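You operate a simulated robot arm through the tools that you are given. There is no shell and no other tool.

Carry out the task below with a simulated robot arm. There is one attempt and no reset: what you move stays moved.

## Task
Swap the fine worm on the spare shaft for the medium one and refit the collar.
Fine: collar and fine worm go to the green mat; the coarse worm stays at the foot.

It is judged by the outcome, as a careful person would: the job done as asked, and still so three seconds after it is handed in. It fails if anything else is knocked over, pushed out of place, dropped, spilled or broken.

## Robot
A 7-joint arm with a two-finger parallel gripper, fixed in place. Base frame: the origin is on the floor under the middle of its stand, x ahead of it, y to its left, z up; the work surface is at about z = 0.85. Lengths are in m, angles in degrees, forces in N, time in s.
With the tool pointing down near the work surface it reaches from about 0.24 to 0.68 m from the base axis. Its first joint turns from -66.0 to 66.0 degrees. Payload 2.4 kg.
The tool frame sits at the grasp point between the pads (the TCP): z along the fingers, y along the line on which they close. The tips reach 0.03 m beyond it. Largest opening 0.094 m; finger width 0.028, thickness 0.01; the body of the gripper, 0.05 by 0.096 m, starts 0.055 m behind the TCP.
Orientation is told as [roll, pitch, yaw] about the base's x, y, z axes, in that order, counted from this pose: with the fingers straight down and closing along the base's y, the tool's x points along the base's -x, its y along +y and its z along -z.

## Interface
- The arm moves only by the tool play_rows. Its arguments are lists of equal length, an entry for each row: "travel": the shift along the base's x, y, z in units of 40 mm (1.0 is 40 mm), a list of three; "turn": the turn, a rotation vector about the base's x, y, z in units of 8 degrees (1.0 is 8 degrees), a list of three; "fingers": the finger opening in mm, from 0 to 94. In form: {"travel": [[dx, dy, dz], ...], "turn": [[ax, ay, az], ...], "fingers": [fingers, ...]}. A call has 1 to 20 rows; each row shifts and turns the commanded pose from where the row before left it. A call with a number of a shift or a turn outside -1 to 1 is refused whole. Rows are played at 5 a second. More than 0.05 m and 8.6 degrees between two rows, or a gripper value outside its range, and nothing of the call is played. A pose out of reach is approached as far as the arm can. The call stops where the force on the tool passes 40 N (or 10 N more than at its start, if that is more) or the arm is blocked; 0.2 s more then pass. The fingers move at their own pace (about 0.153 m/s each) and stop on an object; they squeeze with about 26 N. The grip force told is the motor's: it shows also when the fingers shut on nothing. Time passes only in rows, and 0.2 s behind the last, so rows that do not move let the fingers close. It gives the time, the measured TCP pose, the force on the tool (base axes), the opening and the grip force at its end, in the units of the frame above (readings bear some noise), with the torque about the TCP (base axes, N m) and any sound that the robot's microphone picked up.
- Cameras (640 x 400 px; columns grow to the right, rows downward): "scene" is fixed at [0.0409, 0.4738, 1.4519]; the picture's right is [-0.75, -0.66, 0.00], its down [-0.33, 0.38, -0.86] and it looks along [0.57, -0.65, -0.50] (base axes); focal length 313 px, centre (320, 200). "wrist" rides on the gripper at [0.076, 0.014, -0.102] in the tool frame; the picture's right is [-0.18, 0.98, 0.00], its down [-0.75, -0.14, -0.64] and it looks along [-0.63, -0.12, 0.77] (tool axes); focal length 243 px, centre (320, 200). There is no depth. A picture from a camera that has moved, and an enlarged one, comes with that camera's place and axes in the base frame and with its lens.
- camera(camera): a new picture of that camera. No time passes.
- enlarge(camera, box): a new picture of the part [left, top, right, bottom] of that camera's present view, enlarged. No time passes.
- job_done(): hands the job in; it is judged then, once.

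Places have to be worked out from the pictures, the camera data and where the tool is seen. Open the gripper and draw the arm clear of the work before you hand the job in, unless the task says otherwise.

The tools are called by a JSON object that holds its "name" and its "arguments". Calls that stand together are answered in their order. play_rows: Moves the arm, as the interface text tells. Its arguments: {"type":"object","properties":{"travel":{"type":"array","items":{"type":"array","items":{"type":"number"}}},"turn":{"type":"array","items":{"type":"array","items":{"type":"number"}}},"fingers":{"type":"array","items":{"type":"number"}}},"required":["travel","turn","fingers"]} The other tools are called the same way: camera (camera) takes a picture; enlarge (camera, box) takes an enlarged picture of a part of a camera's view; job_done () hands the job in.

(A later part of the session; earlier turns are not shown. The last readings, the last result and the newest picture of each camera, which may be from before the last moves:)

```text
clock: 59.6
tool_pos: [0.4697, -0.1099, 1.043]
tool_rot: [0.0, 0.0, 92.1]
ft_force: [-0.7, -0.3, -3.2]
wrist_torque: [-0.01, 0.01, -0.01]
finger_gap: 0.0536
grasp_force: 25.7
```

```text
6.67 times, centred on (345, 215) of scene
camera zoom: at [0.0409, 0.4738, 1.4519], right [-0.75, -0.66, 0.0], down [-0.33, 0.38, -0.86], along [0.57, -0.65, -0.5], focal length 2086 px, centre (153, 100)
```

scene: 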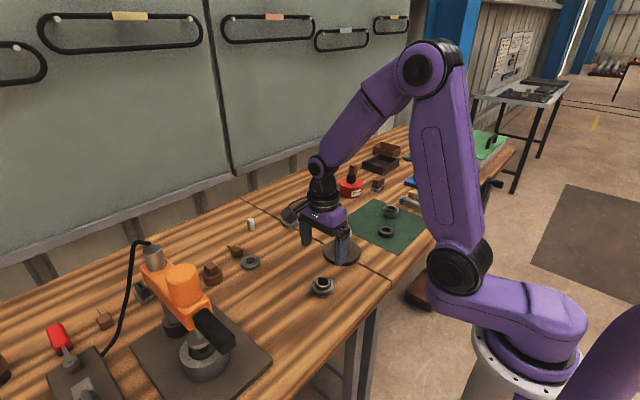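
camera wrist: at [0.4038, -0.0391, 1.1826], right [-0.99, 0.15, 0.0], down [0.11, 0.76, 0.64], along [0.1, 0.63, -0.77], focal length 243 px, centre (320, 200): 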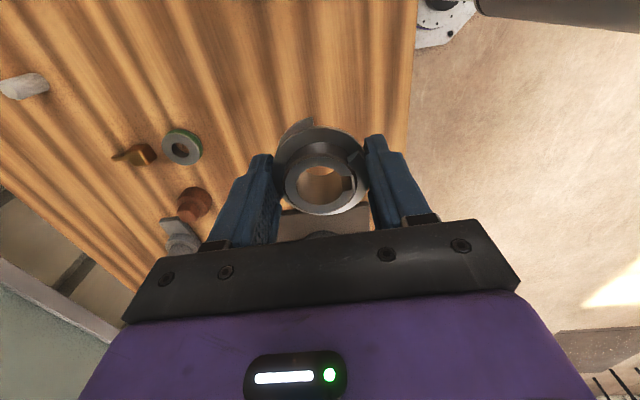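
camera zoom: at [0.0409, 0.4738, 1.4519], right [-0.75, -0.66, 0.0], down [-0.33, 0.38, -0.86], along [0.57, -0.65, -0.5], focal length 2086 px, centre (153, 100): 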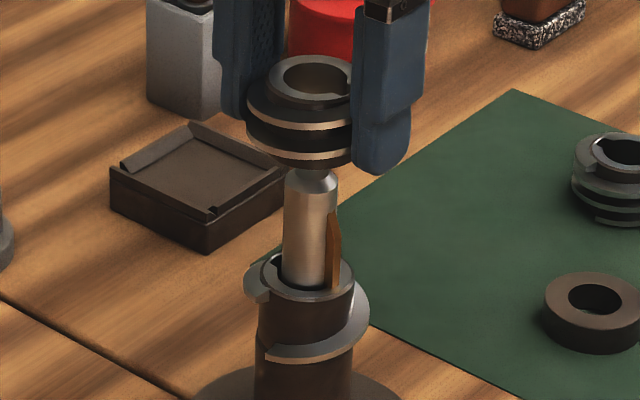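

Worm and shaft tip stand in one line from both cameras. I lower 16 mm so the tip enters the bore and read the force.

{"name": "play_rows", "arguments": {"travel": [[0, 0, -0.1], [0, 0, -0.1], [0, 0, -0.1], [0, 0, -0.1], [0, 0, 0]], "turn": [[0, 0, 0], [0, 0, 0], [0, 0, 0], [0, 0, 0], [0, 0, 0]], "fingers": [48, 48, 48, 48, 48]}}

{"name": "enlarge", "arguments": {"camera": "wrist", "box": [260, 110, 380, 230]}}

{"name": "enlarge", "arguments": {"camera": "scene", "box": [320, 185, 370, 245]}}

```text
clock: 60.8
tool_pos: [0.4704, -0.1094, 1.0289]
tool_rot: [-0.1, 0.0, 92.0]
ft_force: [-0.9, -0.4, -2.6]
wrist_torque: [0.03, -0.01, 0.0]
finger_gap: 0.0535
grasp_force: 26.3
```

```text
3.33 times, centred on (320, 170) of wrist
camera zoom: at [0.4579, -0.1866, 1.1305], right [-0.99, 0.15, 0.0], down [0.12, 0.76, 0.64], along [0.1, 0.63, -0.77], focal length 809 px, centre (320, 300)
```

zoom: 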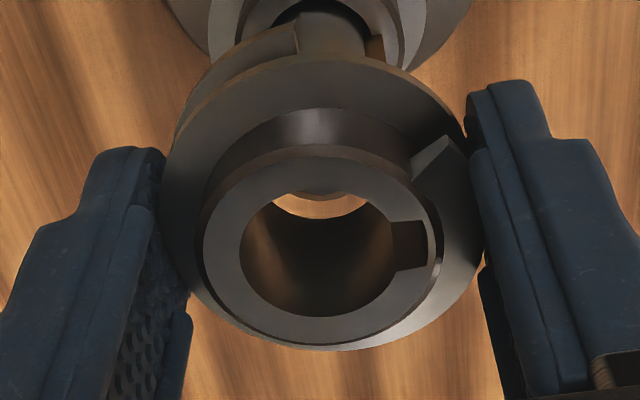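

```text
6.67 times, centred on (345, 215) of scene
camera zoom: at [0.0409, 0.4738, 1.4519], right [-0.75, -0.66, 0.0], down [-0.33, 0.38, -0.86], along [0.57, -0.65, -0.5], focal length 2086 px, centre (153, 100)
```

zoom: 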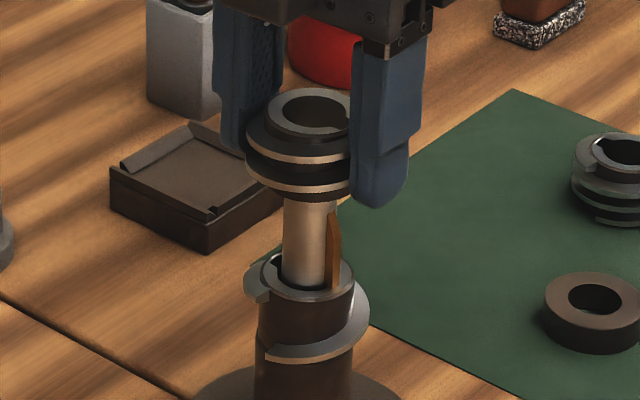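

No contact force; the tip is just entering the bore. I lower 10 mm further, to just above the key's top.

{"name": "play_rows", "arguments": {"travel": [[0, 0, -0.08], [0, 0, -0.08], [0, 0, -0.09], [0, 0, 0]], "turn": [[0, 0, 0], [0, 0, 0], [0, 0, 0], [0, 0, 0]], "fingers": [48, 48, 48, 48]}}

{"name": "enlarge", "arguments": {"camera": "wrist", "box": [260, 110, 380, 230]}}

{"name": "enlarge", "arguments": {"camera": "scene", "box": [325, 195, 365, 240]}}

```text
clock: 61.8
tool_pos: [0.4707, -0.1092, 1.0192]
tool_rot: [-0.1, 0.1, 92.0]
ft_force: [-0.8, -0.4, -3.0]
wrist_torque: [-0.01, 0.0, -0.02]
finger_gap: 0.0532
grasp_force: 26.3
```

```text
3.33 times, centred on (320, 170) of wrist
camera zoom: at [0.4578, -0.1868, 1.1208], right [-0.99, 0.15, 0.0], down [0.12, 0.76, 0.64], along [0.1, 0.63, -0.77], focal length 809 px, centre (320, 300)
```

zoom: 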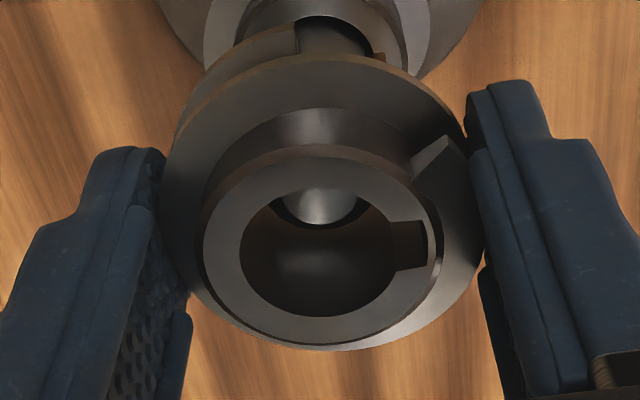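

```text
8.89 times, centred on (345, 218) of scene
camera zoom: at [0.0409, 0.4738, 1.4519], right [-0.75, -0.66, 0.0], down [-0.33, 0.38, -0.86], along [0.57, -0.65, -0.5], focal length 2782 px, centre (98, 44)
```

zoom: 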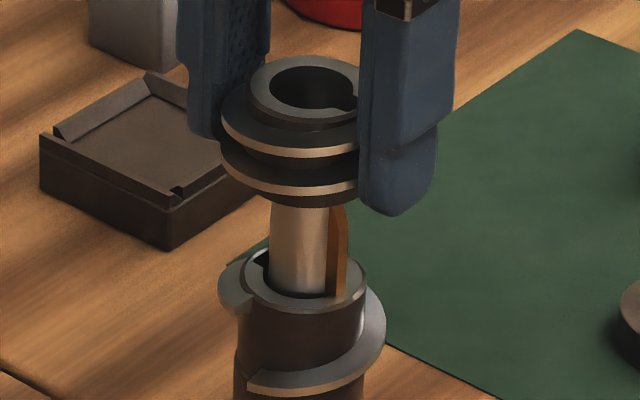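

The tip is inside the bore and centred; the key's top is at the worm's underside. I lower 6 mm at 2 mm per row, reading the force for any hit on the key.

{"name": "play_rows", "arguments": {"travel": [[0, 0, -0.05], [0, 0, -0.05], [0, 0, -0.05], [0, 0, 0]], "turn": [[0, 0, 0], [0, 0, 0], [0, 0, 0], [0, 0, 0]], "fingers": [48, 48, 48, 48]}}

{"name": "enlarge", "arguments": {"camera": "wrist", "box": [260, 110, 380, 230]}}

{"name": "enlarge", "arguments": {"camera": "scene", "box": [325, 195, 365, 240]}}

```text
clock: 62.8
tool_pos: [0.4698, -0.11, 1.0115]
tool_rot: [0.0, -0.1, 92.1]
ft_force: [0.0, -0.8, -4.7]
wrist_torque: [-0.03, 0.0, -0.02]
finger_gap: 0.0532
grasp_force: 25.8
```

```text
3.33 times, centred on (320, 170) of wrist
camera zoom: at [0.458, -0.1867, 1.1145], right [-0.99, 0.15, 0.0], down [0.12, 0.76, 0.64], along [0.1, 0.63, -0.77], focal length 809 px, centre (320, 300)
```

zoom: 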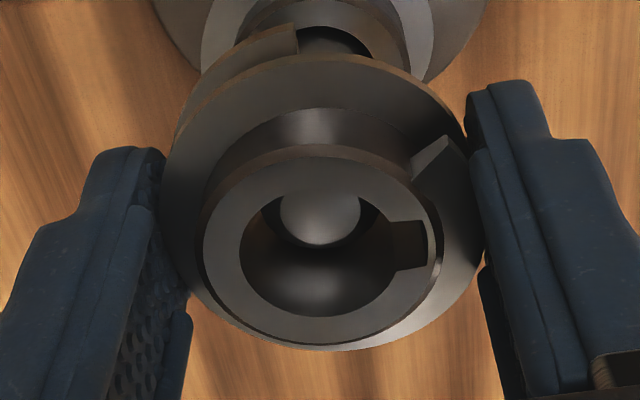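

```text
8.89 times, centred on (345, 218) of scene
camera zoom: at [0.0409, 0.4738, 1.4519], right [-0.75, -0.66, 0.0], down [-0.33, 0.38, -0.86], along [0.57, -0.65, -0.5], focal length 2782 px, centre (98, 44)
```

zoom: 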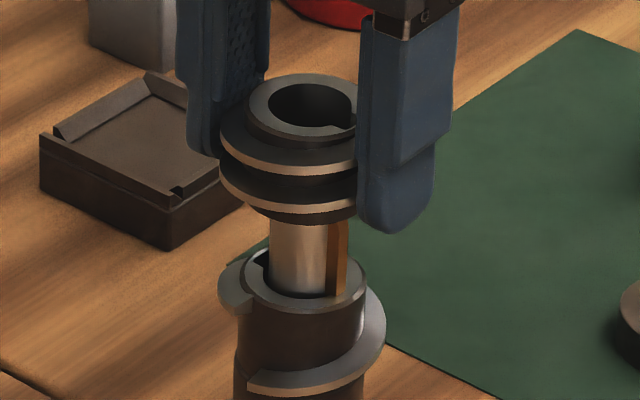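

Still no resistance as the key's chamfer enters the keyway zone. I go 6 mm further in 2 mm rows.

{"name": "play_rows", "arguments": {"travel": [[0, 0, -0.05], [0, 0, -0.05], [0, 0, -0.05], [0, 0, 0]], "turn": [[0, 0, 0], [0, 0, 0], [0, 0, 0], [0, 0, 0]], "fingers": [48, 48, 48, 48]}}

{"name": "enlarge", "arguments": {"camera": "scene", "box": [325, 195, 365, 240]}}

```text
clock: 63.8
tool_pos: [0.4688, -0.1096, 1.0069]
tool_rot: [0.1, -0.1, 92.0]
ft_force: [-6.0, 0.1, 1.5]
wrist_torque: [-0.02, 0.28, 0.0]
finger_gap: 0.0534
grasp_force: 25.7
```

```text
8.89 times, centred on (345, 218) of scene
camera zoom: at [0.0407, 0.4738, 1.4519], right [-0.75, -0.66, 0.0], down [-0.33, 0.38, -0.86], along [0.57, -0.65, -0.5], focal length 2782 px, centre (98, 44)
```

zoom: 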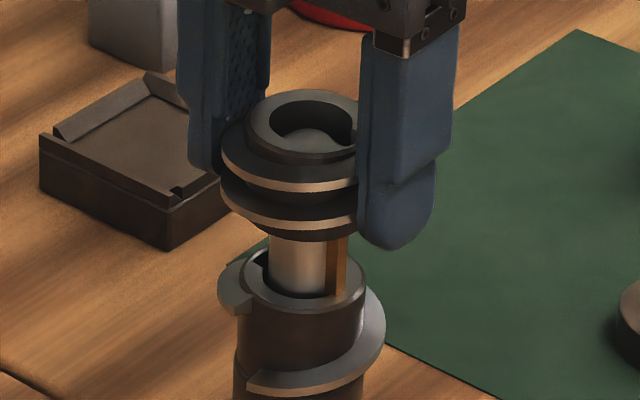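

Now a contact shows: -6 N in x and about +5 N in z from the -x side. Before pressing any further I look closely at how key and keyway meet.

{"name": "enlarge", "arguments": {"camera": "wrist", "box": [290, 140, 355, 215]}}

{"name": "enlarge", "arguments": {"camera": "scene", "box": [330, 200, 360, 235]}}

{"name": "enlarge", "arguments": {"camera": "wrist", "box": [260, 90, 380, 170]}}

```text
5.33 times, centred on (322, 178) of wrist
camera zoom: at [0.4574, -0.1867, 1.1088], right [-0.99, 0.15, 0.0], down [0.12, 0.76, 0.64], along [0.1, 0.63, -0.77], focal length 1294 px, centre (307, 320)
```

zoom: 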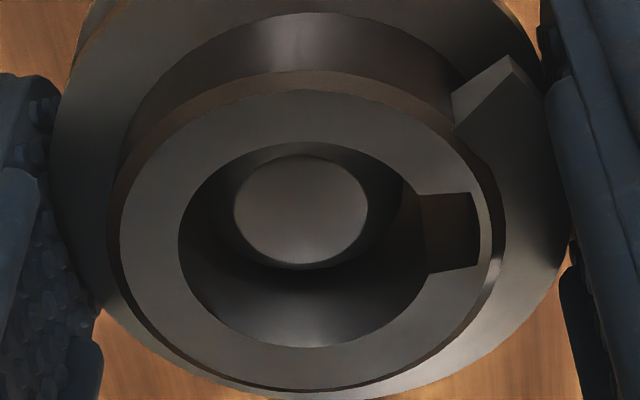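

```text
11.43 times, centred on (345, 218) of scene
camera zoom: at [0.0407, 0.4738, 1.4519], right [-0.75, -0.66, 0.0], down [-0.33, 0.38, -0.86], along [0.57, -0.65, -0.5], focal length 3576 px, centre (34, 0)
```

zoom: 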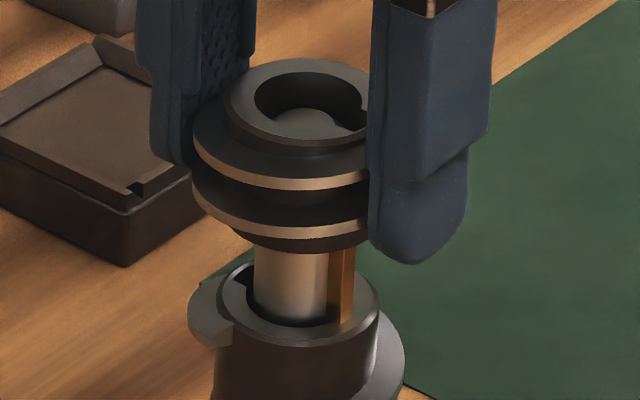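

```text
5.00 times, centred on (320, 130) of wrist
camera zoom: at [0.4574, -0.1867, 1.1088], right [-0.99, 0.15, 0.0], down [0.12, 0.76, 0.64], along [0.1, 0.63, -0.77], focal length 1213 px, centre (320, 550)
```

zoom: 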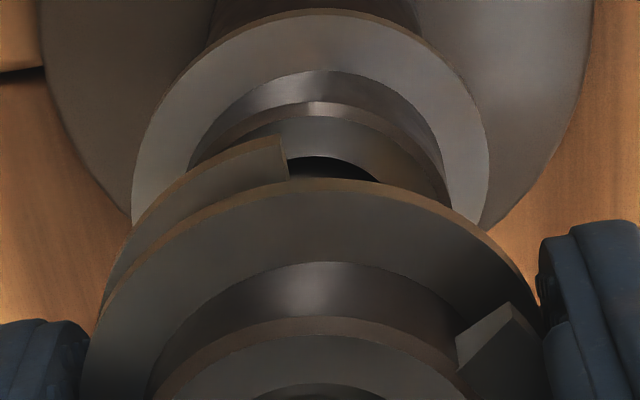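

By the pictures the keyway (≈178°) sits over the key (≈180°), yet something on the -x side meets the key's chamfer. I back up 6 mm and shift 0.8 mm toward -x, as the contact force suggests, to test whether it is only a centring matter.

{"name": "play_rows", "arguments": {"travel": [[0, 0, 0.075], [0, 0, 0.075], [-0.02, 0, 0], [0, 0, 0]], "turn": [[0, 0, 0], [0, 0, 0], [0, 0, 0], [0, 0, 0]], "fingers": [48, 48, 48, 48]}}

{"name": "play_rows", "arguments": {"travel": [[0, 0, -0.025], [0, 0, -0.025], [0, 0, -0.025], [0, 0, 0]], "turn": [[0, 0, 0], [0, 0, 0], [0, 0, 0], [0, 0, 0]], "fingers": [48, 48, 48, 48]}}

{"name": "play_rows", "arguments": {"travel": [[0, 0, -0.025], [0, 0, -0.025], [0, 0, 0]], "turn": [[0, 0, 0], [0, 0, 0], [0, 0, 0]], "fingers": [48, 48, 48]}}

```text
clock: 64.8
tool_pos: [0.4691, -0.1096, 1.0114]
tool_rot: [0.0, 0.0, 91.9]
ft_force: [-0.3, 0.2, -3.4]
wrist_torque: [0.01, 0.01, 0.0]
finger_gap: 0.0531
grasp_force: 26.4
```

```text
clock: 65.8
tool_pos: [0.47, -0.1097, 1.0096]
tool_rot: [0.0, -0.1, 92.0]
ft_force: [0.3, 0.9, -2.9]
wrist_torque: [-0.02, -0.03, 0.02]
finger_gap: 0.0531
grasp_force: 26.0
```

```text
clock: 66.6
tool_pos: [0.4701, -0.1095, 1.0084]
tool_rot: [0.0, 0.0, 91.9]
ft_force: [0.4, 0.7, -3.2]
wrist_torque: [-0.03, 0.0, -0.01]
finger_gap: 0.0535
grasp_force: 25.6
```

At cmd z≈1.008 there is no contact now. I continue 1 mm at a time.

{"name": "play_rows", "arguments": {"travel": [[0, 0, -0.025], [0, 0, -0.025], [0, 0, 0]], "turn": [[0, 0, 0], [0, 0, 0], [0, 0, 0]], "fingers": [48, 48, 48]}}

{"name": "play_rows", "arguments": {"travel": [[0, 0, -0.025], [0, 0, 0]], "turn": [[0, 0, 0], [0, 0, 0]], "fingers": [48, 48]}}

```text
clock: 67.4
tool_pos: [0.4697, -0.1101, 1.0064]
tool_rot: [0.0, 0.0, 91.9]
ft_force: [-2.3, 0.4, -1.6]
wrist_torque: [0.02, 0.12, 0.01]
finger_gap: 0.0532
grasp_force: 26.3
```

```text
clock: 68.0
tool_pos: [0.4679, -0.1107, 1.0046]
tool_rot: [0.1, 0.0, 91.9]
ft_force: [-6.9, -0.3, 2.4]
wrist_torque: [0.02, 0.29, -0.01]
finger_gap: 0.0532
grasp_force: 26.1
```

The contact came again, but 2 mm lower than before the shift, so it follows the chamfer slope. I look at how the shaft tip now sits in the bore.

{"name": "enlarge", "arguments": {"camera": "wrist", "box": [290, 140, 355, 215]}}

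{"name": "enlarge", "arguments": {"camera": "scene", "box": [330, 200, 360, 235]}}

```text
5.33 times, centred on (322, 178) of wrist
camera zoom: at [0.4567, -0.1867, 1.1069], right [-0.99, 0.15, 0.0], down [0.12, 0.76, 0.64], along [0.1, 0.63, -0.77], focal length 1294 px, centre (307, 320)
```

zoom: 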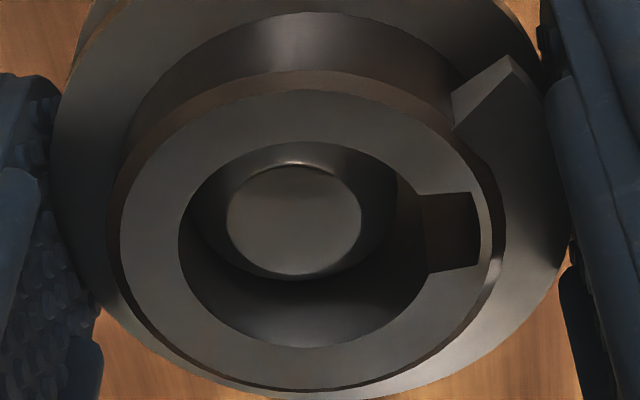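

```text
11.43 times, centred on (345, 218) of scene
camera zoom: at [0.0406, 0.4738, 1.4519], right [-0.75, -0.66, 0.0], down [-0.33, 0.38, -0.86], along [0.57, -0.65, -0.5], focal length 3576 px, centre (34, 0)
```

zoom: 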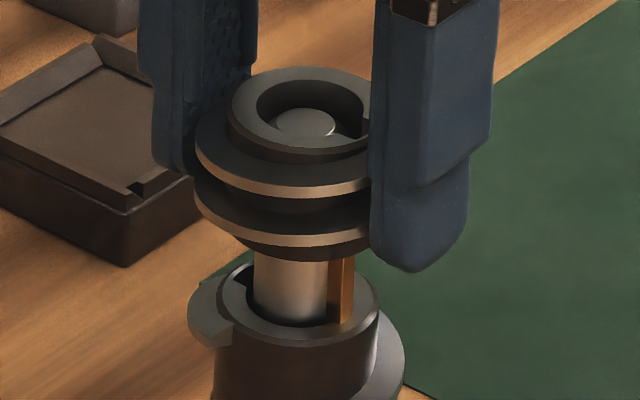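

The medium worm is stopped by the key although its visible keyway is over it, while the fine worm had sat concentric here with its keyway on the +x side, opposite the key. So the worms evidently fit in the orientation the fine one had; I lift the worm off clear of the tip, restore x, and turn it back by half a turn.

{"name": "play_rows", "arguments": {"travel": [[0, 0, 0.1], [0, 0, 0.15], [0.02, 0, 0.25], [0, 0, 0.4], [0, 0, 0.4], [0, 0, 0.45], [0, 0, 0], [0, 0, 0], [0, 0, 0], [0, 0, 0], [0, 0, 0], [0, 0, 0], [0, 0, 0], [0, 0, 0], [0, 0, 0], [0, 0, 0], [0, 0, 0], [0, 0, 0], [0, 0, 0]], "turn": [[0, 0, 0], [0, 0, 0], [0, 0, 0], [0, 0, 0], [0, 0, 0], [0, 0, 0], [0, 0, 0], [0, 0, -0.9323], [0, 0, -0.9323], [0, 0, -0.9323], [0, 0, -0.9323], [0, 0, -0.9323], [0, 0, -0.9323], [0, 0, -0.9323], [0, 0, -0.9323], [0, 0, -0.9323], [0, 0, -0.9323], [0, 0, -0.9323], [0, 0, -0.9323]], "fingers": [48, 48, 48, 48, 48, 48, 48, 48, 48, 48, 48, 48, 48, 48, 48, 48, 48, 48, 48]}}

{"name": "camera", "arguments": {"camera": "wrist"}}

{"name": "enlarge", "arguments": {"camera": "wrist", "box": [290, 70, 370, 150]}}

{"name": "enlarge", "arguments": {"camera": "scene", "box": [310, 180, 380, 260]}}

```text
clock: 72.0
tool_pos: [0.4697, -0.1097, 1.0747]
tool_rot: [0.0, 0.0, 2.2]
ft_force: [0.1, 0.2, -2.6]
wrist_torque: [0.01, 0.01, -0.01]
finger_gap: 0.0533
grasp_force: 25.5
```

```text
taken
camera wrist: at [0.3929, -0.0988, 1.1767], right [0.14, 0.99, 0.0], down [0.76, -0.11, 0.64], along [0.64, -0.09, -0.77], focal length 243 px, centre (320, 200)
```

wrist: 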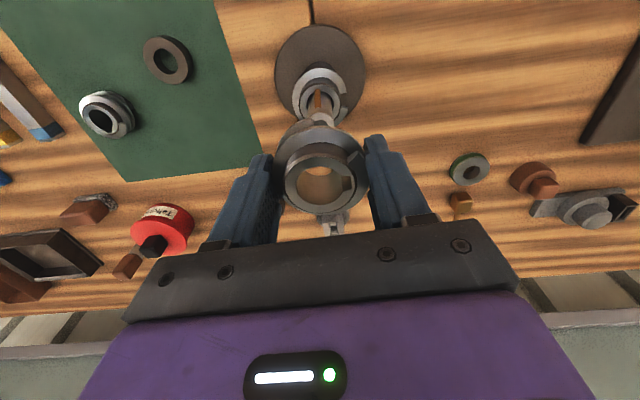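

```text
5.00 times, centred on (330, 110) of wrist
camera zoom: at [0.3929, -0.0988, 1.1767], right [0.14, 0.99, 0.0], down [0.76, -0.11, 0.64], along [0.64, -0.09, -0.77], focal length 1213 px, centre (270, 650)
```

zoom: 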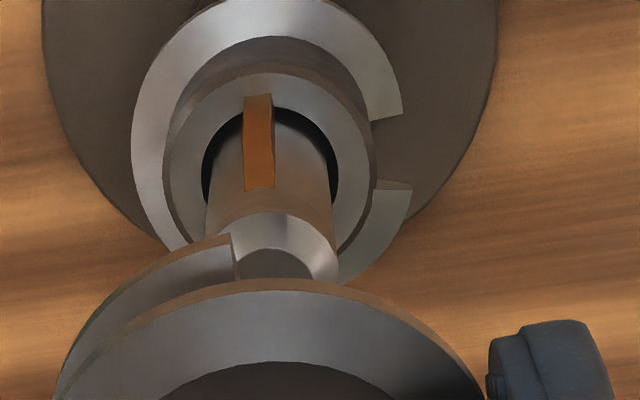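

```text
5.00 times, centred on (345, 220) of scene
camera zoom: at [0.0409, 0.4738, 1.4519], right [-0.75, -0.66, 0.0], down [-0.33, 0.38, -0.86], along [0.57, -0.65, -0.5], focal length 1565 px, centre (195, 100)
```

zoom: 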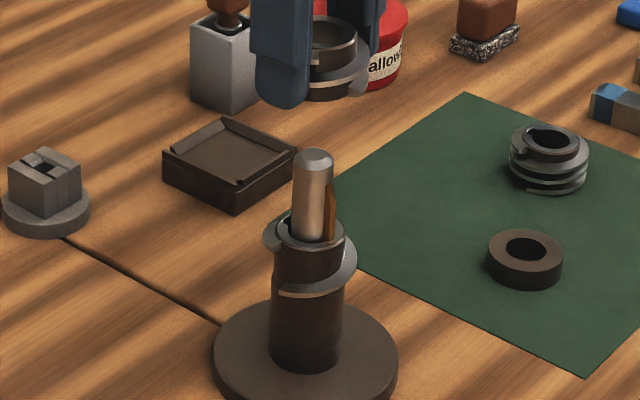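

Everything is undisturbed. I finish the turn to about -87°, which puts the worm's keyway at +x as the fine one had it.

{"name": "play_rows", "arguments": {"travel": [[0, 0, 0], [0, 0, 0], [0, 0, 0], [0, 0, 0], [0, 0, 0], [0, 0, 0], [0, 0, 0], [0, 0, 0], [0, 0, 0], [0, 0, 0], [0, 0, 0], [0, 0, 0], [0, 0, 0]], "turn": [[0, 0, -0.9323], [0, 0, -0.9323], [0, 0, -0.9323], [0, 0, -0.9323], [0, 0, -0.9323], [0, 0, -0.9323], [0, 0, -0.9323], [0, 0, -0.9323], [0, 0, -0.9323], [0, 0, -0.9323], [0, 0, -0.9323], [0, 0, -0.9323], [0, 0, 0]], "fingers": [48, 48, 48, 48, 48, 48, 48, 48, 48, 48, 48, 48, 48]}}

{"name": "enlarge", "arguments": {"camera": "wrist", "box": [240, 70, 400, 250]}}

{"name": "enlarge", "arguments": {"camera": "wrist", "box": [280, 70, 360, 150]}}

```text
clock: 74.8
tool_pos: [0.4698, -0.109, 1.0746]
tool_rot: [0.0, 0.0, -87.2]
ft_force: [0.4, 0.3, -2.6]
wrist_torque: [0.01, 0.02, 0.01]
finger_gap: 0.0533
grasp_force: 26.3
```

```text
2.22 times, centred on (320, 160) of wrist
camera zoom: at [0.4802, -0.0331, 1.1765], right [0.99, -0.14, 0.0], down [-0.1, -0.76, 0.64], along [-0.09, -0.64, -0.77], focal length 539 px, centre (320, 289)
```

zoom: 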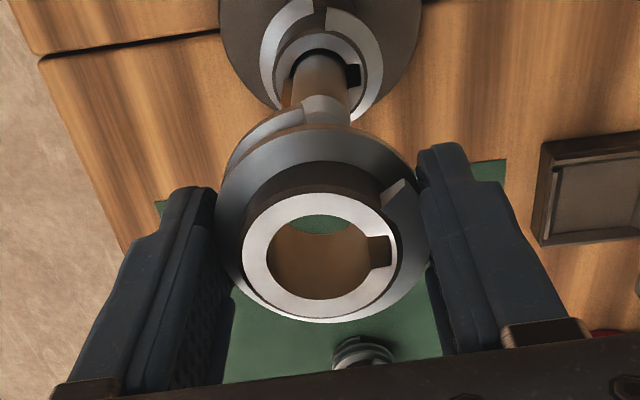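

```text
5.00 times, centred on (320, 110) of wrist
camera zoom: at [0.4802, -0.0331, 1.1765], right [0.99, -0.14, 0.0], down [-0.1, -0.76, 0.64], along [-0.09, -0.64, -0.77], focal length 1213 px, centre (320, 650)
```

zoom: 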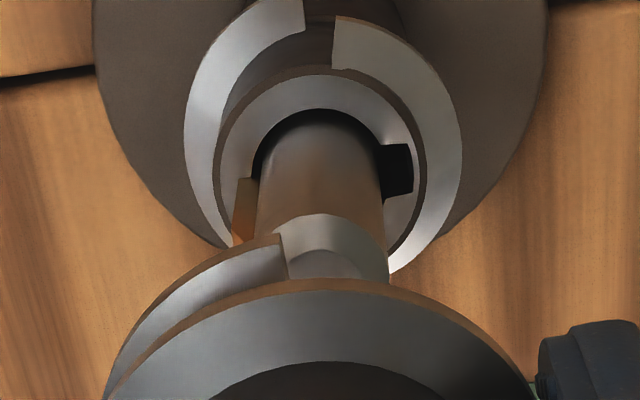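

The medium's keyway now matches the coarse worm's below it, and the shaft is on the tool axis. I lower again to just above where the contact happened.

{"name": "play_rows", "arguments": {"travel": [[0, 0, -0.35], [0, 0, -0.35], [0, 0, -0.3], [0, 0, -0.2], [0, 0, -0.2], [0, 0, -0.15], [0, 0, 0]], "turn": [[0, 0, 0], [0, 0, 0], [0, 0, 0], [0, 0, 0], [0, 0, 0], [0, 0, 0], [0, 0, 0]], "fingers": [48, 48, 48, 48, 48, 48, 48]}}

{"name": "enlarge", "arguments": {"camera": "wrist", "box": [290, 140, 355, 215]}}

{"name": "enlarge", "arguments": {"camera": "scene", "box": [325, 195, 365, 240]}}

```text
clock: 76.4
tool_pos: [0.4689, -0.1109, 1.012]
tool_rot: [-0.1, 0.0, -87.1]
ft_force: [0.4, 0.3, -3.4]
wrist_torque: [0.01, 0.01, -0.02]
finger_gap: 0.0534
grasp_force: 26.1
```

```text
5.33 times, centred on (322, 178) of wrist
camera zoom: at [0.4796, -0.033, 1.1144], right [0.99, -0.13, 0.0], down [-0.1, -0.76, 0.64], along [-0.09, -0.64, -0.77], focal length 1294 px, centre (307, 320)
```

zoom: 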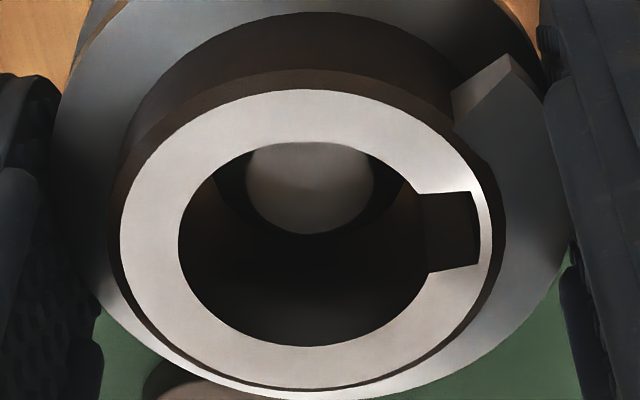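

```text
8.89 times, centred on (345, 218) of scene
camera zoom: at [0.0409, 0.4738, 1.4519], right [-0.75, -0.66, 0.0], down [-0.33, 0.38, -0.86], along [0.57, -0.65, -0.5], focal length 2782 px, centre (98, 44)
```

zoom: 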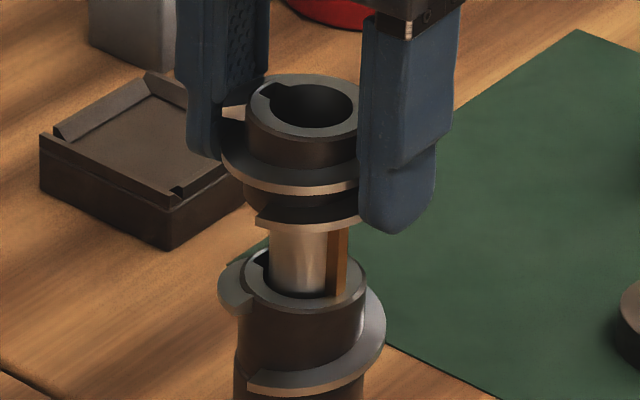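

The tip is within ~0.6 mm of the bore centre; I nudge +0.4 mm in x and lower 6 mm, to the height where the contact showed before.

{"name": "play_rows", "arguments": {"travel": [[0.01, 0, 0], [0, 0, -0.05], [0, 0, -0.05], [0, 0, -0.05], [0, 0, 0]], "turn": [[0, 0, 0], [0, 0, 0], [0, 0, 0], [0, 0, 0], [0, 0, 0]], "fingers": [48, 48, 48, 48, 48]}}

```text
clock: 77.6
tool_pos: [0.4706, -0.1102, 1.0072]
tool_rot: [0.0, 0.0, -87.1]
ft_force: [-0.4, -0.1, -3.2]
wrist_torque: [0.03, -0.01, -0.01]
finger_gap: 0.0536
grasp_force: 26.5
```

No contact at this height now. I go down 5 mm more in small rows.

{"name": "play_rows", "arguments": {"travel": [[0, 0, -0.025], [0, 0, -0.05], [0, 0, -0.05], [0, 0, 0]], "turn": [[0, 0, 0], [0, 0, 0], [0, 0, 0], [0, 0, 0]], "fingers": [48, 48, 48, 48]}}

{"name": "enlarge", "arguments": {"camera": "scene", "box": [325, 195, 365, 240]}}

{"name": "enlarge", "arguments": {"camera": "wrist", "box": [290, 140, 355, 215]}}

```text
clock: 78.6
tool_pos: [0.4702, -0.1113, 1.0023]
tool_rot: [-0.1, -0.1, -87.1]
ft_force: [0.5, 0.1, -3.5]
wrist_torque: [0.02, 0.0, 0.01]
finger_gap: 0.0533
grasp_force: 26.1
```

```text
8.89 times, centred on (345, 218) of scene
camera zoom: at [0.0409, 0.4738, 1.4519], right [-0.75, -0.66, 0.0], down [-0.33, 0.38, -0.86], along [0.57, -0.65, -0.5], focal length 2782 px, centre (98, 44)
```

zoom: 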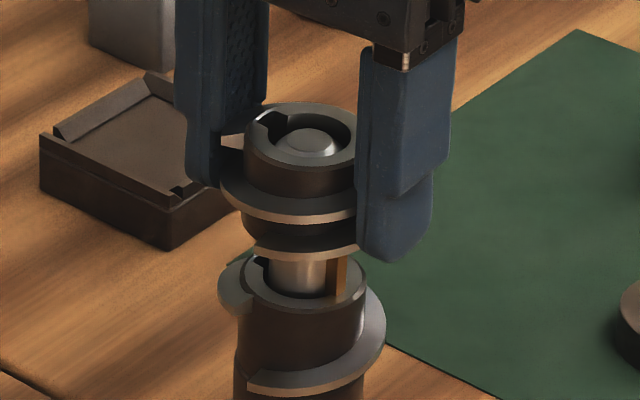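

```text
5.33 times, centred on (322, 178) of wrist
camera zoom: at [0.4802, -0.0334, 1.1037], right [0.99, -0.13, 0.0], down [-0.1, -0.76, 0.64], along [-0.09, -0.64, -0.77], focal length 1294 px, centre (307, 320)
```

zoom: 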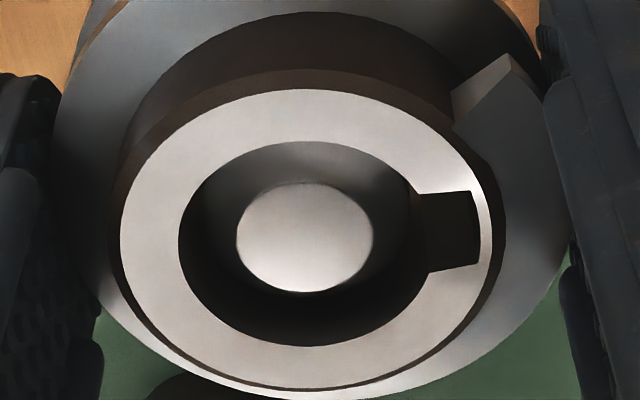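

It slides past the key with no force and the tip is concentric in the bore; this orientation is the fitting one. I lower 8 mm more.

{"name": "play_rows", "arguments": {"travel": [[0, 0, -0.05], [0, 0, -0.05], [0, 0, -0.05], [0, 0, -0.05], [0, 0, 0]], "turn": [[0, 0, 0], [0, 0, 0], [0, 0, 0], [0, 0, 0], [0, 0, 0]], "fingers": [48, 48, 48, 48, 48]}}

{"name": "play_rows", "arguments": {"travel": [[0, 0, -0.05], [0, 0, -0.05], [0, 0, -0.05], [0, 0, 0]], "turn": [[0, 0, 0], [0, 0, 0], [0, 0, 0], [0, 0, 0]], "fingers": [48, 48, 48, 48]}}

{"name": "enlarge", "arguments": {"camera": "scene", "box": [325, 200, 365, 245]}}

```text
clock: 79.8
tool_pos: [0.4698, -0.1106, 0.9943]
tool_rot: [0.0, 0.0, -87.0]
ft_force: [-0.4, 0.4, -3.1]
wrist_torque: [-0.01, -0.03, 0.0]
finger_gap: 0.053
grasp_force: 26.1
```

```text
clock: 80.8
tool_pos: [0.4702, -0.1108, 0.9875]
tool_rot: [0.0, 0.1, -87.1]
ft_force: [-0.2, -0.4, -3.1]
wrist_torque: [-0.02, 0.02, 0.01]
finger_gap: 0.0531
grasp_force: 26.1
```

```text
8.89 times, centred on (345, 222) of scene
camera zoom: at [0.0409, 0.4738, 1.4519], right [-0.75, -0.66, 0.0], down [-0.33, 0.38, -0.86], along [0.57, -0.65, -0.5], focal length 2782 px, centre (98, 0)
```

zoom: 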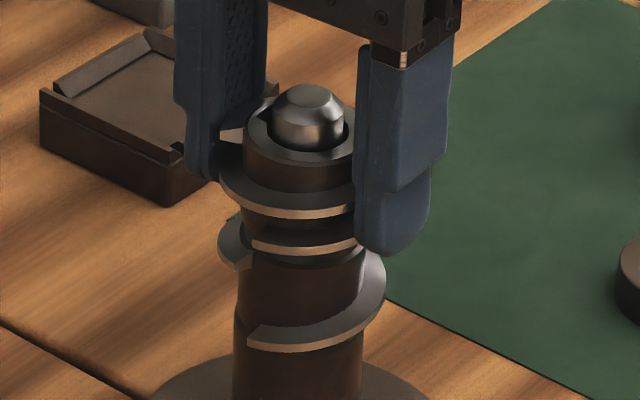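

Nearly seated: a few millimetres of gap remain over the coarse hub. I lower 4 mm at 1 mm per row, then read.

{"name": "play_rows", "arguments": {"travel": [[0, 0, -0.025], [0, 0, -0.025], [0, 0, -0.025], [0, 0, -0.025], [0, 0, 0]], "turn": [[0, 0, 0], [0, 0, 0], [0, 0, 0], [0, 0, 0], [0, 0, 0]], "fingers": [48, 48, 48, 48, 48]}}

{"name": "play_rows", "arguments": {"travel": [[0, 0, -0.025], [0, 0, 0]], "turn": [[0, 0, 0], [0, 0, 0]], "fingers": [48, 48]}}

```text
clock: 82.0
tool_pos: [0.4703, -0.1103, 0.984]
tool_rot: [0.0, 0.0, -87.1]
ft_force: [0.2, -0.6, -2.6]
wrist_torque: [-0.04, 0.0, -0.03]
finger_gap: 0.053
grasp_force: 25.8
```

```text
clock: 82.6
tool_pos: [0.4714, -0.1105, 0.9827]
tool_rot: [0.0, 0.0, -87.1]
ft_force: [-0.1, -0.3, -2.7]
wrist_torque: [0.01, -0.01, -0.02]
finger_gap: 0.0529
grasp_force: 26.4
```

Still hanging free at cmd z≈0.983; I go on in single small steps.

{"name": "play_rows", "arguments": {"travel": [[0, 0, -0.02], [0, 0, 0]], "turn": [[0, 0, 0], [0, 0, 0]], "fingers": [48, 48]}}

{"name": "play_rows", "arguments": {"travel": [[0, 0, -0.02], [0, 0, 0]], "turn": [[0, 0, 0], [0, 0, 0]], "fingers": [48, 48]}}

```text
clock: 83.2
tool_pos: [0.4698, -0.109, 0.9821]
tool_rot: [-0.1, 0.0, -87.1]
ft_force: [0.1, 0.3, -3.1]
wrist_torque: [-0.01, 0.0, -0.02]
finger_gap: 0.053
grasp_force: 26.1
```

```text
clock: 83.8
tool_pos: [0.4703, -0.1087, 0.9828]
tool_rot: [0.0, 0.1, -87.1]
ft_force: [-3.4, 1.2, 10.1]
wrist_torque: [0.1, 0.37, -0.02]
finger_gap: 0.0531
grasp_force: 25.7
```

Firm contact (+13 N change) at cmd z≈0.981, just where the seat was expected. I check by picture that it sits flush before releasing.

{"name": "enlarge", "arguments": {"camera": "scene", "box": [325, 200, 365, 245]}}

{"name": "enlarge", "arguments": {"camera": "wrist", "box": [250, 90, 390, 230]}}

```text
8.89 times, centred on (345, 222) of scene
camera zoom: at [0.0407, 0.4738, 1.4519], right [-0.75, -0.66, 0.0], down [-0.33, 0.38, -0.86], along [0.57, -0.65, -0.5], focal length 2782 px, centre (98, 0)
```

zoom: 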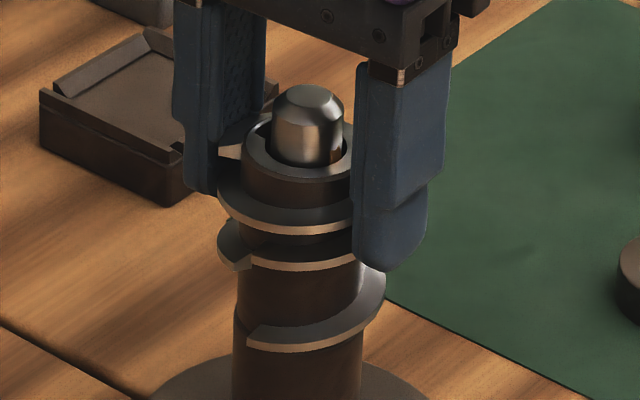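

```text
2.86 times, centred on (320, 160) of wrist
camera zoom: at [0.4802, -0.0333, 1.0837], right [0.99, -0.13, 0.0], down [-0.1, -0.76, 0.64], along [-0.09, -0.64, -0.77], focal length 693 px, centre (320, 314)
```

zoom: 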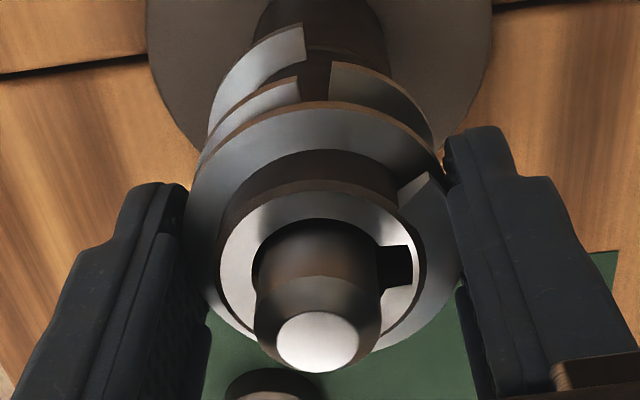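

It sits flush on the coarse worm, hub top level as the fine one's was. I relieve 0.4 mm and open the fingers gently.

{"name": "play_rows", "arguments": {"travel": [[0, 0, 0.01], [0, 0, 0], [0, 0, 0], [0, 0, 0], [0, 0, 0]], "turn": [[0, 0, 0], [0, 0, 0], [0, 0, 0], [0, 0, 0], [0, 0, 0]], "fingers": [48, 55, 60, 68, 76]}}

{"name": "enlarge", "arguments": {"camera": "scene", "box": [325, 200, 365, 245]}}

{"name": "enlarge", "arguments": {"camera": "wrist", "box": [250, 90, 390, 230]}}

```text
clock: 85.0
tool_pos: [0.4704, -0.1105, 0.9811]
tool_rot: [0.1, 0.0, -87.2]
ft_force: [0.6, 0.8, -0.3]
wrist_torque: [0.01, 0.01, -0.03]
finger_gap: 0.076
grasp_force: 0.1
```

```text
8.89 times, centred on (345, 222) of scene
camera zoom: at [0.0409, 0.4738, 1.4519], right [-0.75, -0.66, 0.0], down [-0.33, 0.38, -0.86], along [0.57, -0.65, -0.5], focal length 2782 px, centre (98, 0)
```

zoom: 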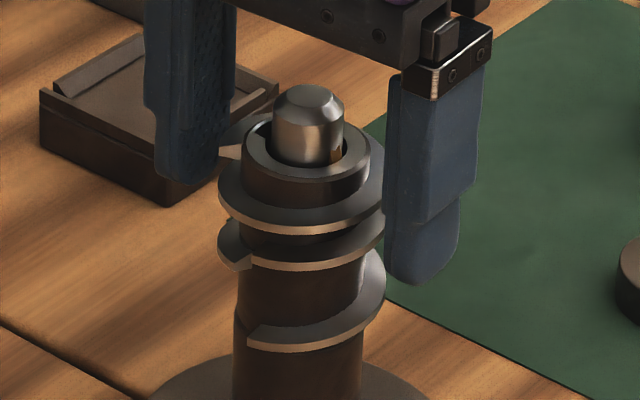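

```text
2.86 times, centred on (320, 160) of wrist
camera zoom: at [0.4804, -0.0333, 1.0835], right [0.99, -0.13, 0.0], down [-0.1, -0.76, 0.64], along [-0.09, -0.64, -0.77], focal length 693 px, centre (320, 314)
```

zoom: 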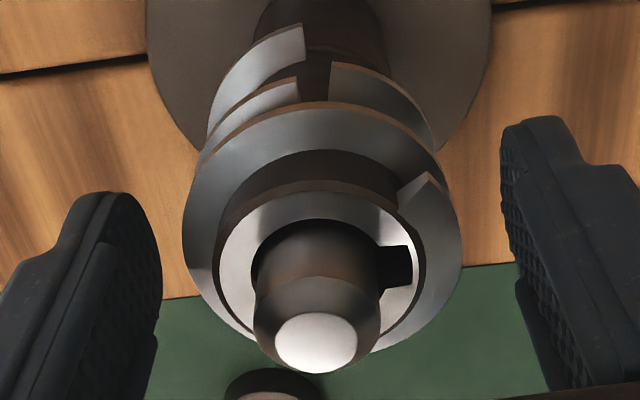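

The medium worm is seated and free. I rise clear, straighten to -90° and go over the collar on the mat, at about (0.4226, -0.2801), to measure it.

{"name": "play_rows", "arguments": {"travel": [[0, 0, 0.4], [0, 0, 0.7], [0, 0, 0.7], [0, 0, 0.7], [-0.295, -1.0, 0], [-0.295, -1.0, 0], [-0.295, -1.0, 0], [-0.295, -1.0, 0], [0, -0.2525, 0], [0, 0, -0.6], [0, 0, -0.6], [0, 0, -0.6], [0, 0, 0]], "turn": [[0, 0, 0], [0, 0, 0], [0, 0, 0], [0, 0, -0.377], [0, 0, 0], [0, 0, 0], [0, 0, 0], [0, 0, 0], [0, 0, 0], [0, 0, 0], [0, 0, 0], [0, 0, 0], [0, 0, 0]], "fingers": [76, 76, 84, 94, 94, 94, 94, 94, 94, 94, 94, 94, 94]}}

{"name": "camera", "arguments": {"camera": "wrist"}}

{"name": "enlarge", "arguments": {"camera": "wrist", "box": [265, 70, 375, 180]}}

{"name": "enlarge", "arguments": {"camera": "scene", "box": [310, 180, 440, 270]}}

```text
clock: 87.8
tool_pos: [0.4235, -0.2803, 1.0091]
tool_rot: [0.0, -0.1, -90.1]
ft_force: [-0.5, -1.0, 0.8]
wrist_torque: [-0.03, -0.03, -0.01]
finger_gap: 0.0939
grasp_force: 0.1
```

```text
taken
camera wrist: at [0.4371, -0.2047, 1.1104], right [0.98, -0.19, 0.0], down [-0.14, -0.75, 0.64], along [-0.12, -0.63, -0.77], focal length 243 px, centre (320, 200)
```

wrist: 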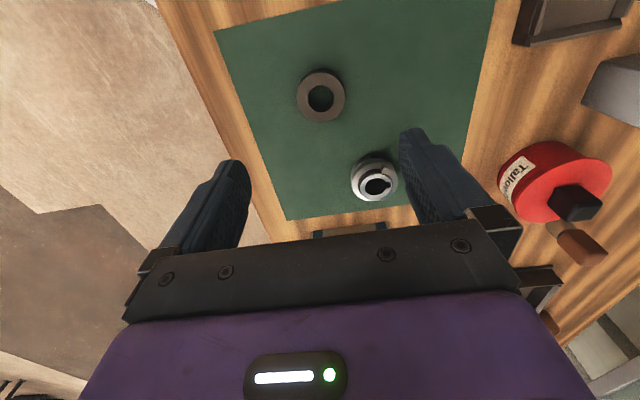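

```text
3.64 times, centred on (320, 125) of wrist
camera zoom: at [0.4371, -0.2047, 1.1104], right [0.98, -0.19, 0.0], down [-0.14, -0.75, 0.64], along [-0.12, -0.63, -0.77], focal length 882 px, centre (320, 473)
```

zoom: 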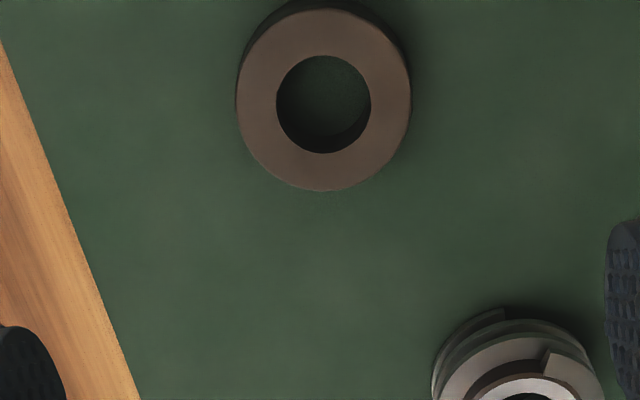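

```text
4.44 times, centred on (375, 225) of scene
camera zoom: at [0.0409, 0.4738, 1.4519], right [-0.75, -0.66, 0.0], down [-0.33, 0.38, -0.86], along [0.57, -0.65, -0.5], focal length 1391 px, centre (76, 89)
```

zoom: 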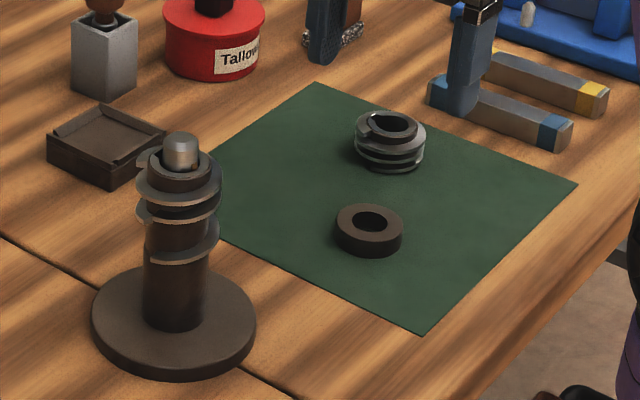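

The collar's axis reads (0.4235, -0.280), so I correct 0.9 mm in x and descend to tips just above the mat, then pre-close to 56 mm.

{"name": "play_rows", "arguments": {"travel": [[0.0225, 0, -0.6], [0, 0, -0.7], [0, 0, -0.7], [0, 0, -0.7], [0, 0, -0.35], [0, 0, -0.1525], [0, 0, 0], [0, 0, 0]], "turn": [[0, 0, 0], [0, 0, 0], [0, 0, 0], [0, 0, 0], [0, 0, 0], [0, 0, 0], [0, 0, 0], [0, 0, 0]], "fingers": [90, 84, 80, 80, 80, 80, 66, 56]}}

{"name": "enlarge", "arguments": {"camera": "wrist", "box": [240, 100, 400, 260]}}

{"name": "enlarge", "arguments": {"camera": "scene", "box": [360, 200, 430, 250]}}

```text
clock: 89.6
tool_pos: [0.4238, -0.2792, 0.8799]
tool_rot: [0.0, 0.0, -90.1]
ft_force: [0.2, 0.2, -0.8]
wrist_torque: [-0.02, -0.02, 0.01]
finger_gap: 0.0557
grasp_force: 0.1
```

```text
2.50 times, centred on (320, 180) of wrist
camera zoom: at [0.4384, -0.204, 0.9828], right [0.98, -0.19, 0.0], down [-0.14, -0.75, 0.64], along [-0.12, -0.63, -0.77], focal length 606 px, centre (320, 250)
```

zoom: 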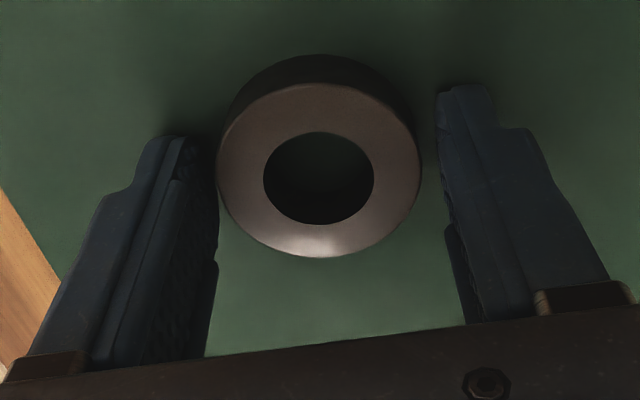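

```text
8.00 times, centred on (395, 225) of scene
camera zoom: at [0.0409, 0.4738, 1.4519], right [-0.75, -0.66, 0.0], down [-0.33, 0.38, -0.86], along [0.57, -0.65, -0.5], focal length 2504 px, centre (-280, 0)
```

zoom: 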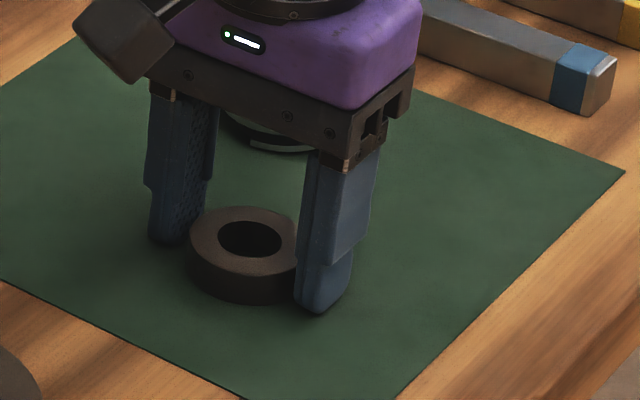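

The collar is central within half a millimetre. I close on it.

{"name": "play_rows", "arguments": {"travel": [[-0.01, 0, 0], [0, 0, 0], [0, 0, 0], [0, 0, 0]], "turn": [[0, 0, 0], [0, 0, 0], [0, 0, 0], [0, 0, 0]], "fingers": [54, 50, 46, 44]}}

{"name": "play_rows", "arguments": {"travel": [[0, 0, 0.1], [0, 0, 0.3], [0, 0, 0.6], [0, 0, 0]], "turn": [[0, 0, 0], [0, 0, 0], [0, 0, 0], [0, 0, 0]], "fingers": [44, 44, 44, 44]}}

{"name": "enlarge", "arguments": {"camera": "wrist", "box": [240, 100, 400, 260]}}

{"name": "enlarge", "arguments": {"camera": "scene", "box": [340, 180, 430, 250]}}

```text
clock: 90.6
tool_pos: [0.4234, -0.2801, 0.8807]
tool_rot: [-0.1, 0.0, -90.0]
ft_force: [1.2, 0.6, -0.1]
wrist_torque: [-0.04, -0.04, 0.02]
finger_gap: 0.0473
grasp_force: 25.6
```

```text
clock: 91.6
tool_pos: [0.4226, -0.2796, 0.9218]
tool_rot: [0.0, 0.0, -90.1]
ft_force: [0.0, 1.0, -0.5]
wrist_torque: [0.0, 0.03, -0.04]
finger_gap: 0.0473
grasp_force: 26.1
```

```text
2.50 times, centred on (320, 180) of wrist
camera zoom: at [0.4375, -0.204, 1.0234], right [0.98, -0.19, 0.0], down [-0.14, -0.75, 0.64], along [-0.12, -0.63, -0.77], focal length 606 px, centre (320, 250)
```

zoom: 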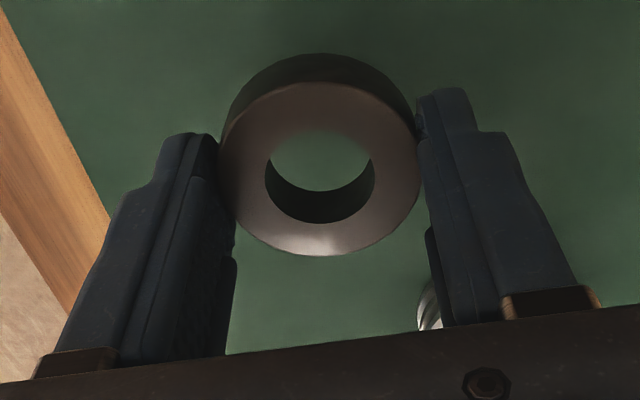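

```text
5.71 times, centred on (385, 215) of scene
camera zoom: at [0.0409, 0.4738, 1.4519], right [-0.75, -0.66, 0.0], down [-0.33, 0.38, -0.86], along [0.57, -0.65, -0.5], focal length 1788 px, centre (-51, 114)
```

zoom: 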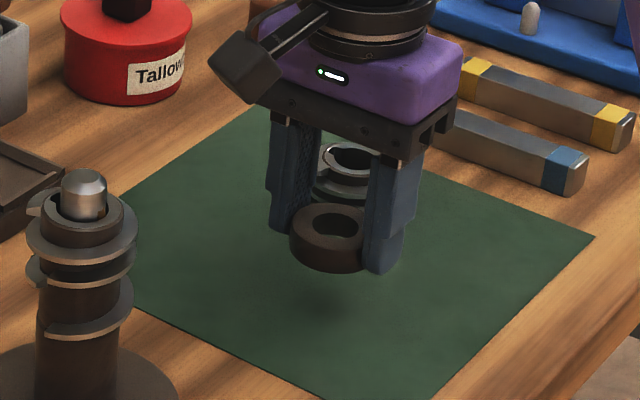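

The collar is held level at 47.3 mm. I raise it and carry it over the shaft axis (0.4698, -0.1100).

{"name": "play_rows", "arguments": {"travel": [[0, 0, 0.8], [0, 0, 0.8], [0, 0, 0.8], [0, 0, 0.8], [0, 0, 0.8], [0.2335, 0.8505, 0], [0.2335, 0.8505, 0], [0.2335, 0.8505, 0], [0.2335, 0.8505, 0], [0.2335, 0.8505, 0], [0, 0, 0], [0, 0, 0]], "turn": [[0, 0, 0], [0, 0, 0], [0, 0, 0], [0, 0, 0], [0, 0, 0], [0, 0, 0], [0, 0, 0], [0, 0, 0], [0, 0, 0], [0, 0, 0], [0, 0, 0], [0, 0, 0]], "fingers": [44, 44, 44, 44, 44, 44, 44, 44, 44, 44, 44, 44]}}

{"name": "enlarge", "arguments": {"camera": "wrist", "box": [250, 70, 390, 220]}}

{"name": "enlarge", "arguments": {"camera": "scene", "box": [310, 170, 380, 250]}}

```text
clock: 94.2
tool_pos: [0.4713, -0.1086, 1.0802]
tool_rot: [0.0, 0.0, -90.1]
ft_force: [-0.4, -0.1, -1.6]
wrist_torque: [0.0, 0.02, 0.02]
finger_gap: 0.0474
grasp_force: 26.3
```

```text
2.67 times, centred on (320, 145) of wrist
camera zoom: at [0.4849, -0.0333, 1.1825], right [0.98, -0.19, 0.0], down [-0.14, -0.75, 0.64], along [-0.12, -0.63, -0.77], focal length 647 px, centre (320, 347)
```

zoom: 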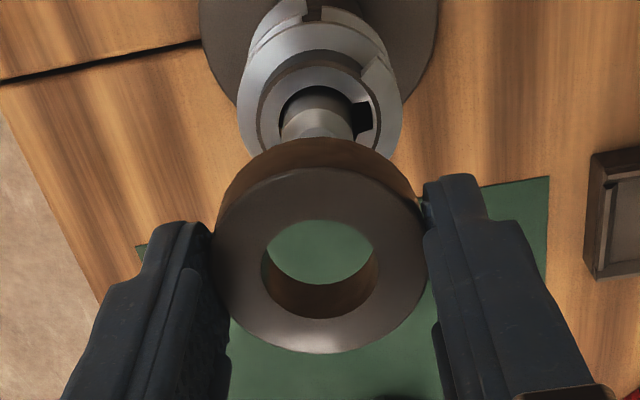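

```text
5.00 times, centred on (345, 210) of scene
camera zoom: at [0.0409, 0.4738, 1.4519], right [-0.75, -0.66, 0.0], down [-0.33, 0.38, -0.86], along [0.57, -0.65, -0.5], focal length 1565 px, centre (195, 150)
```

zoom: 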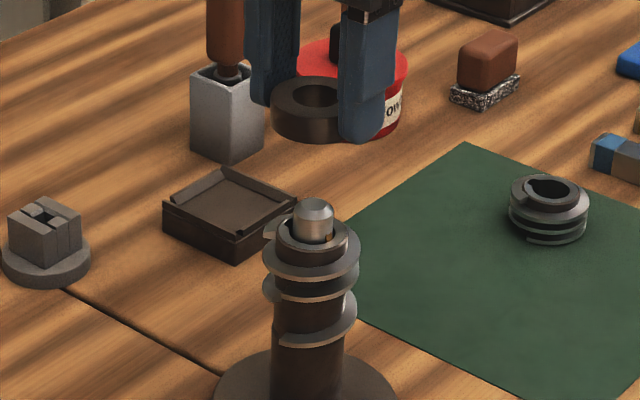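

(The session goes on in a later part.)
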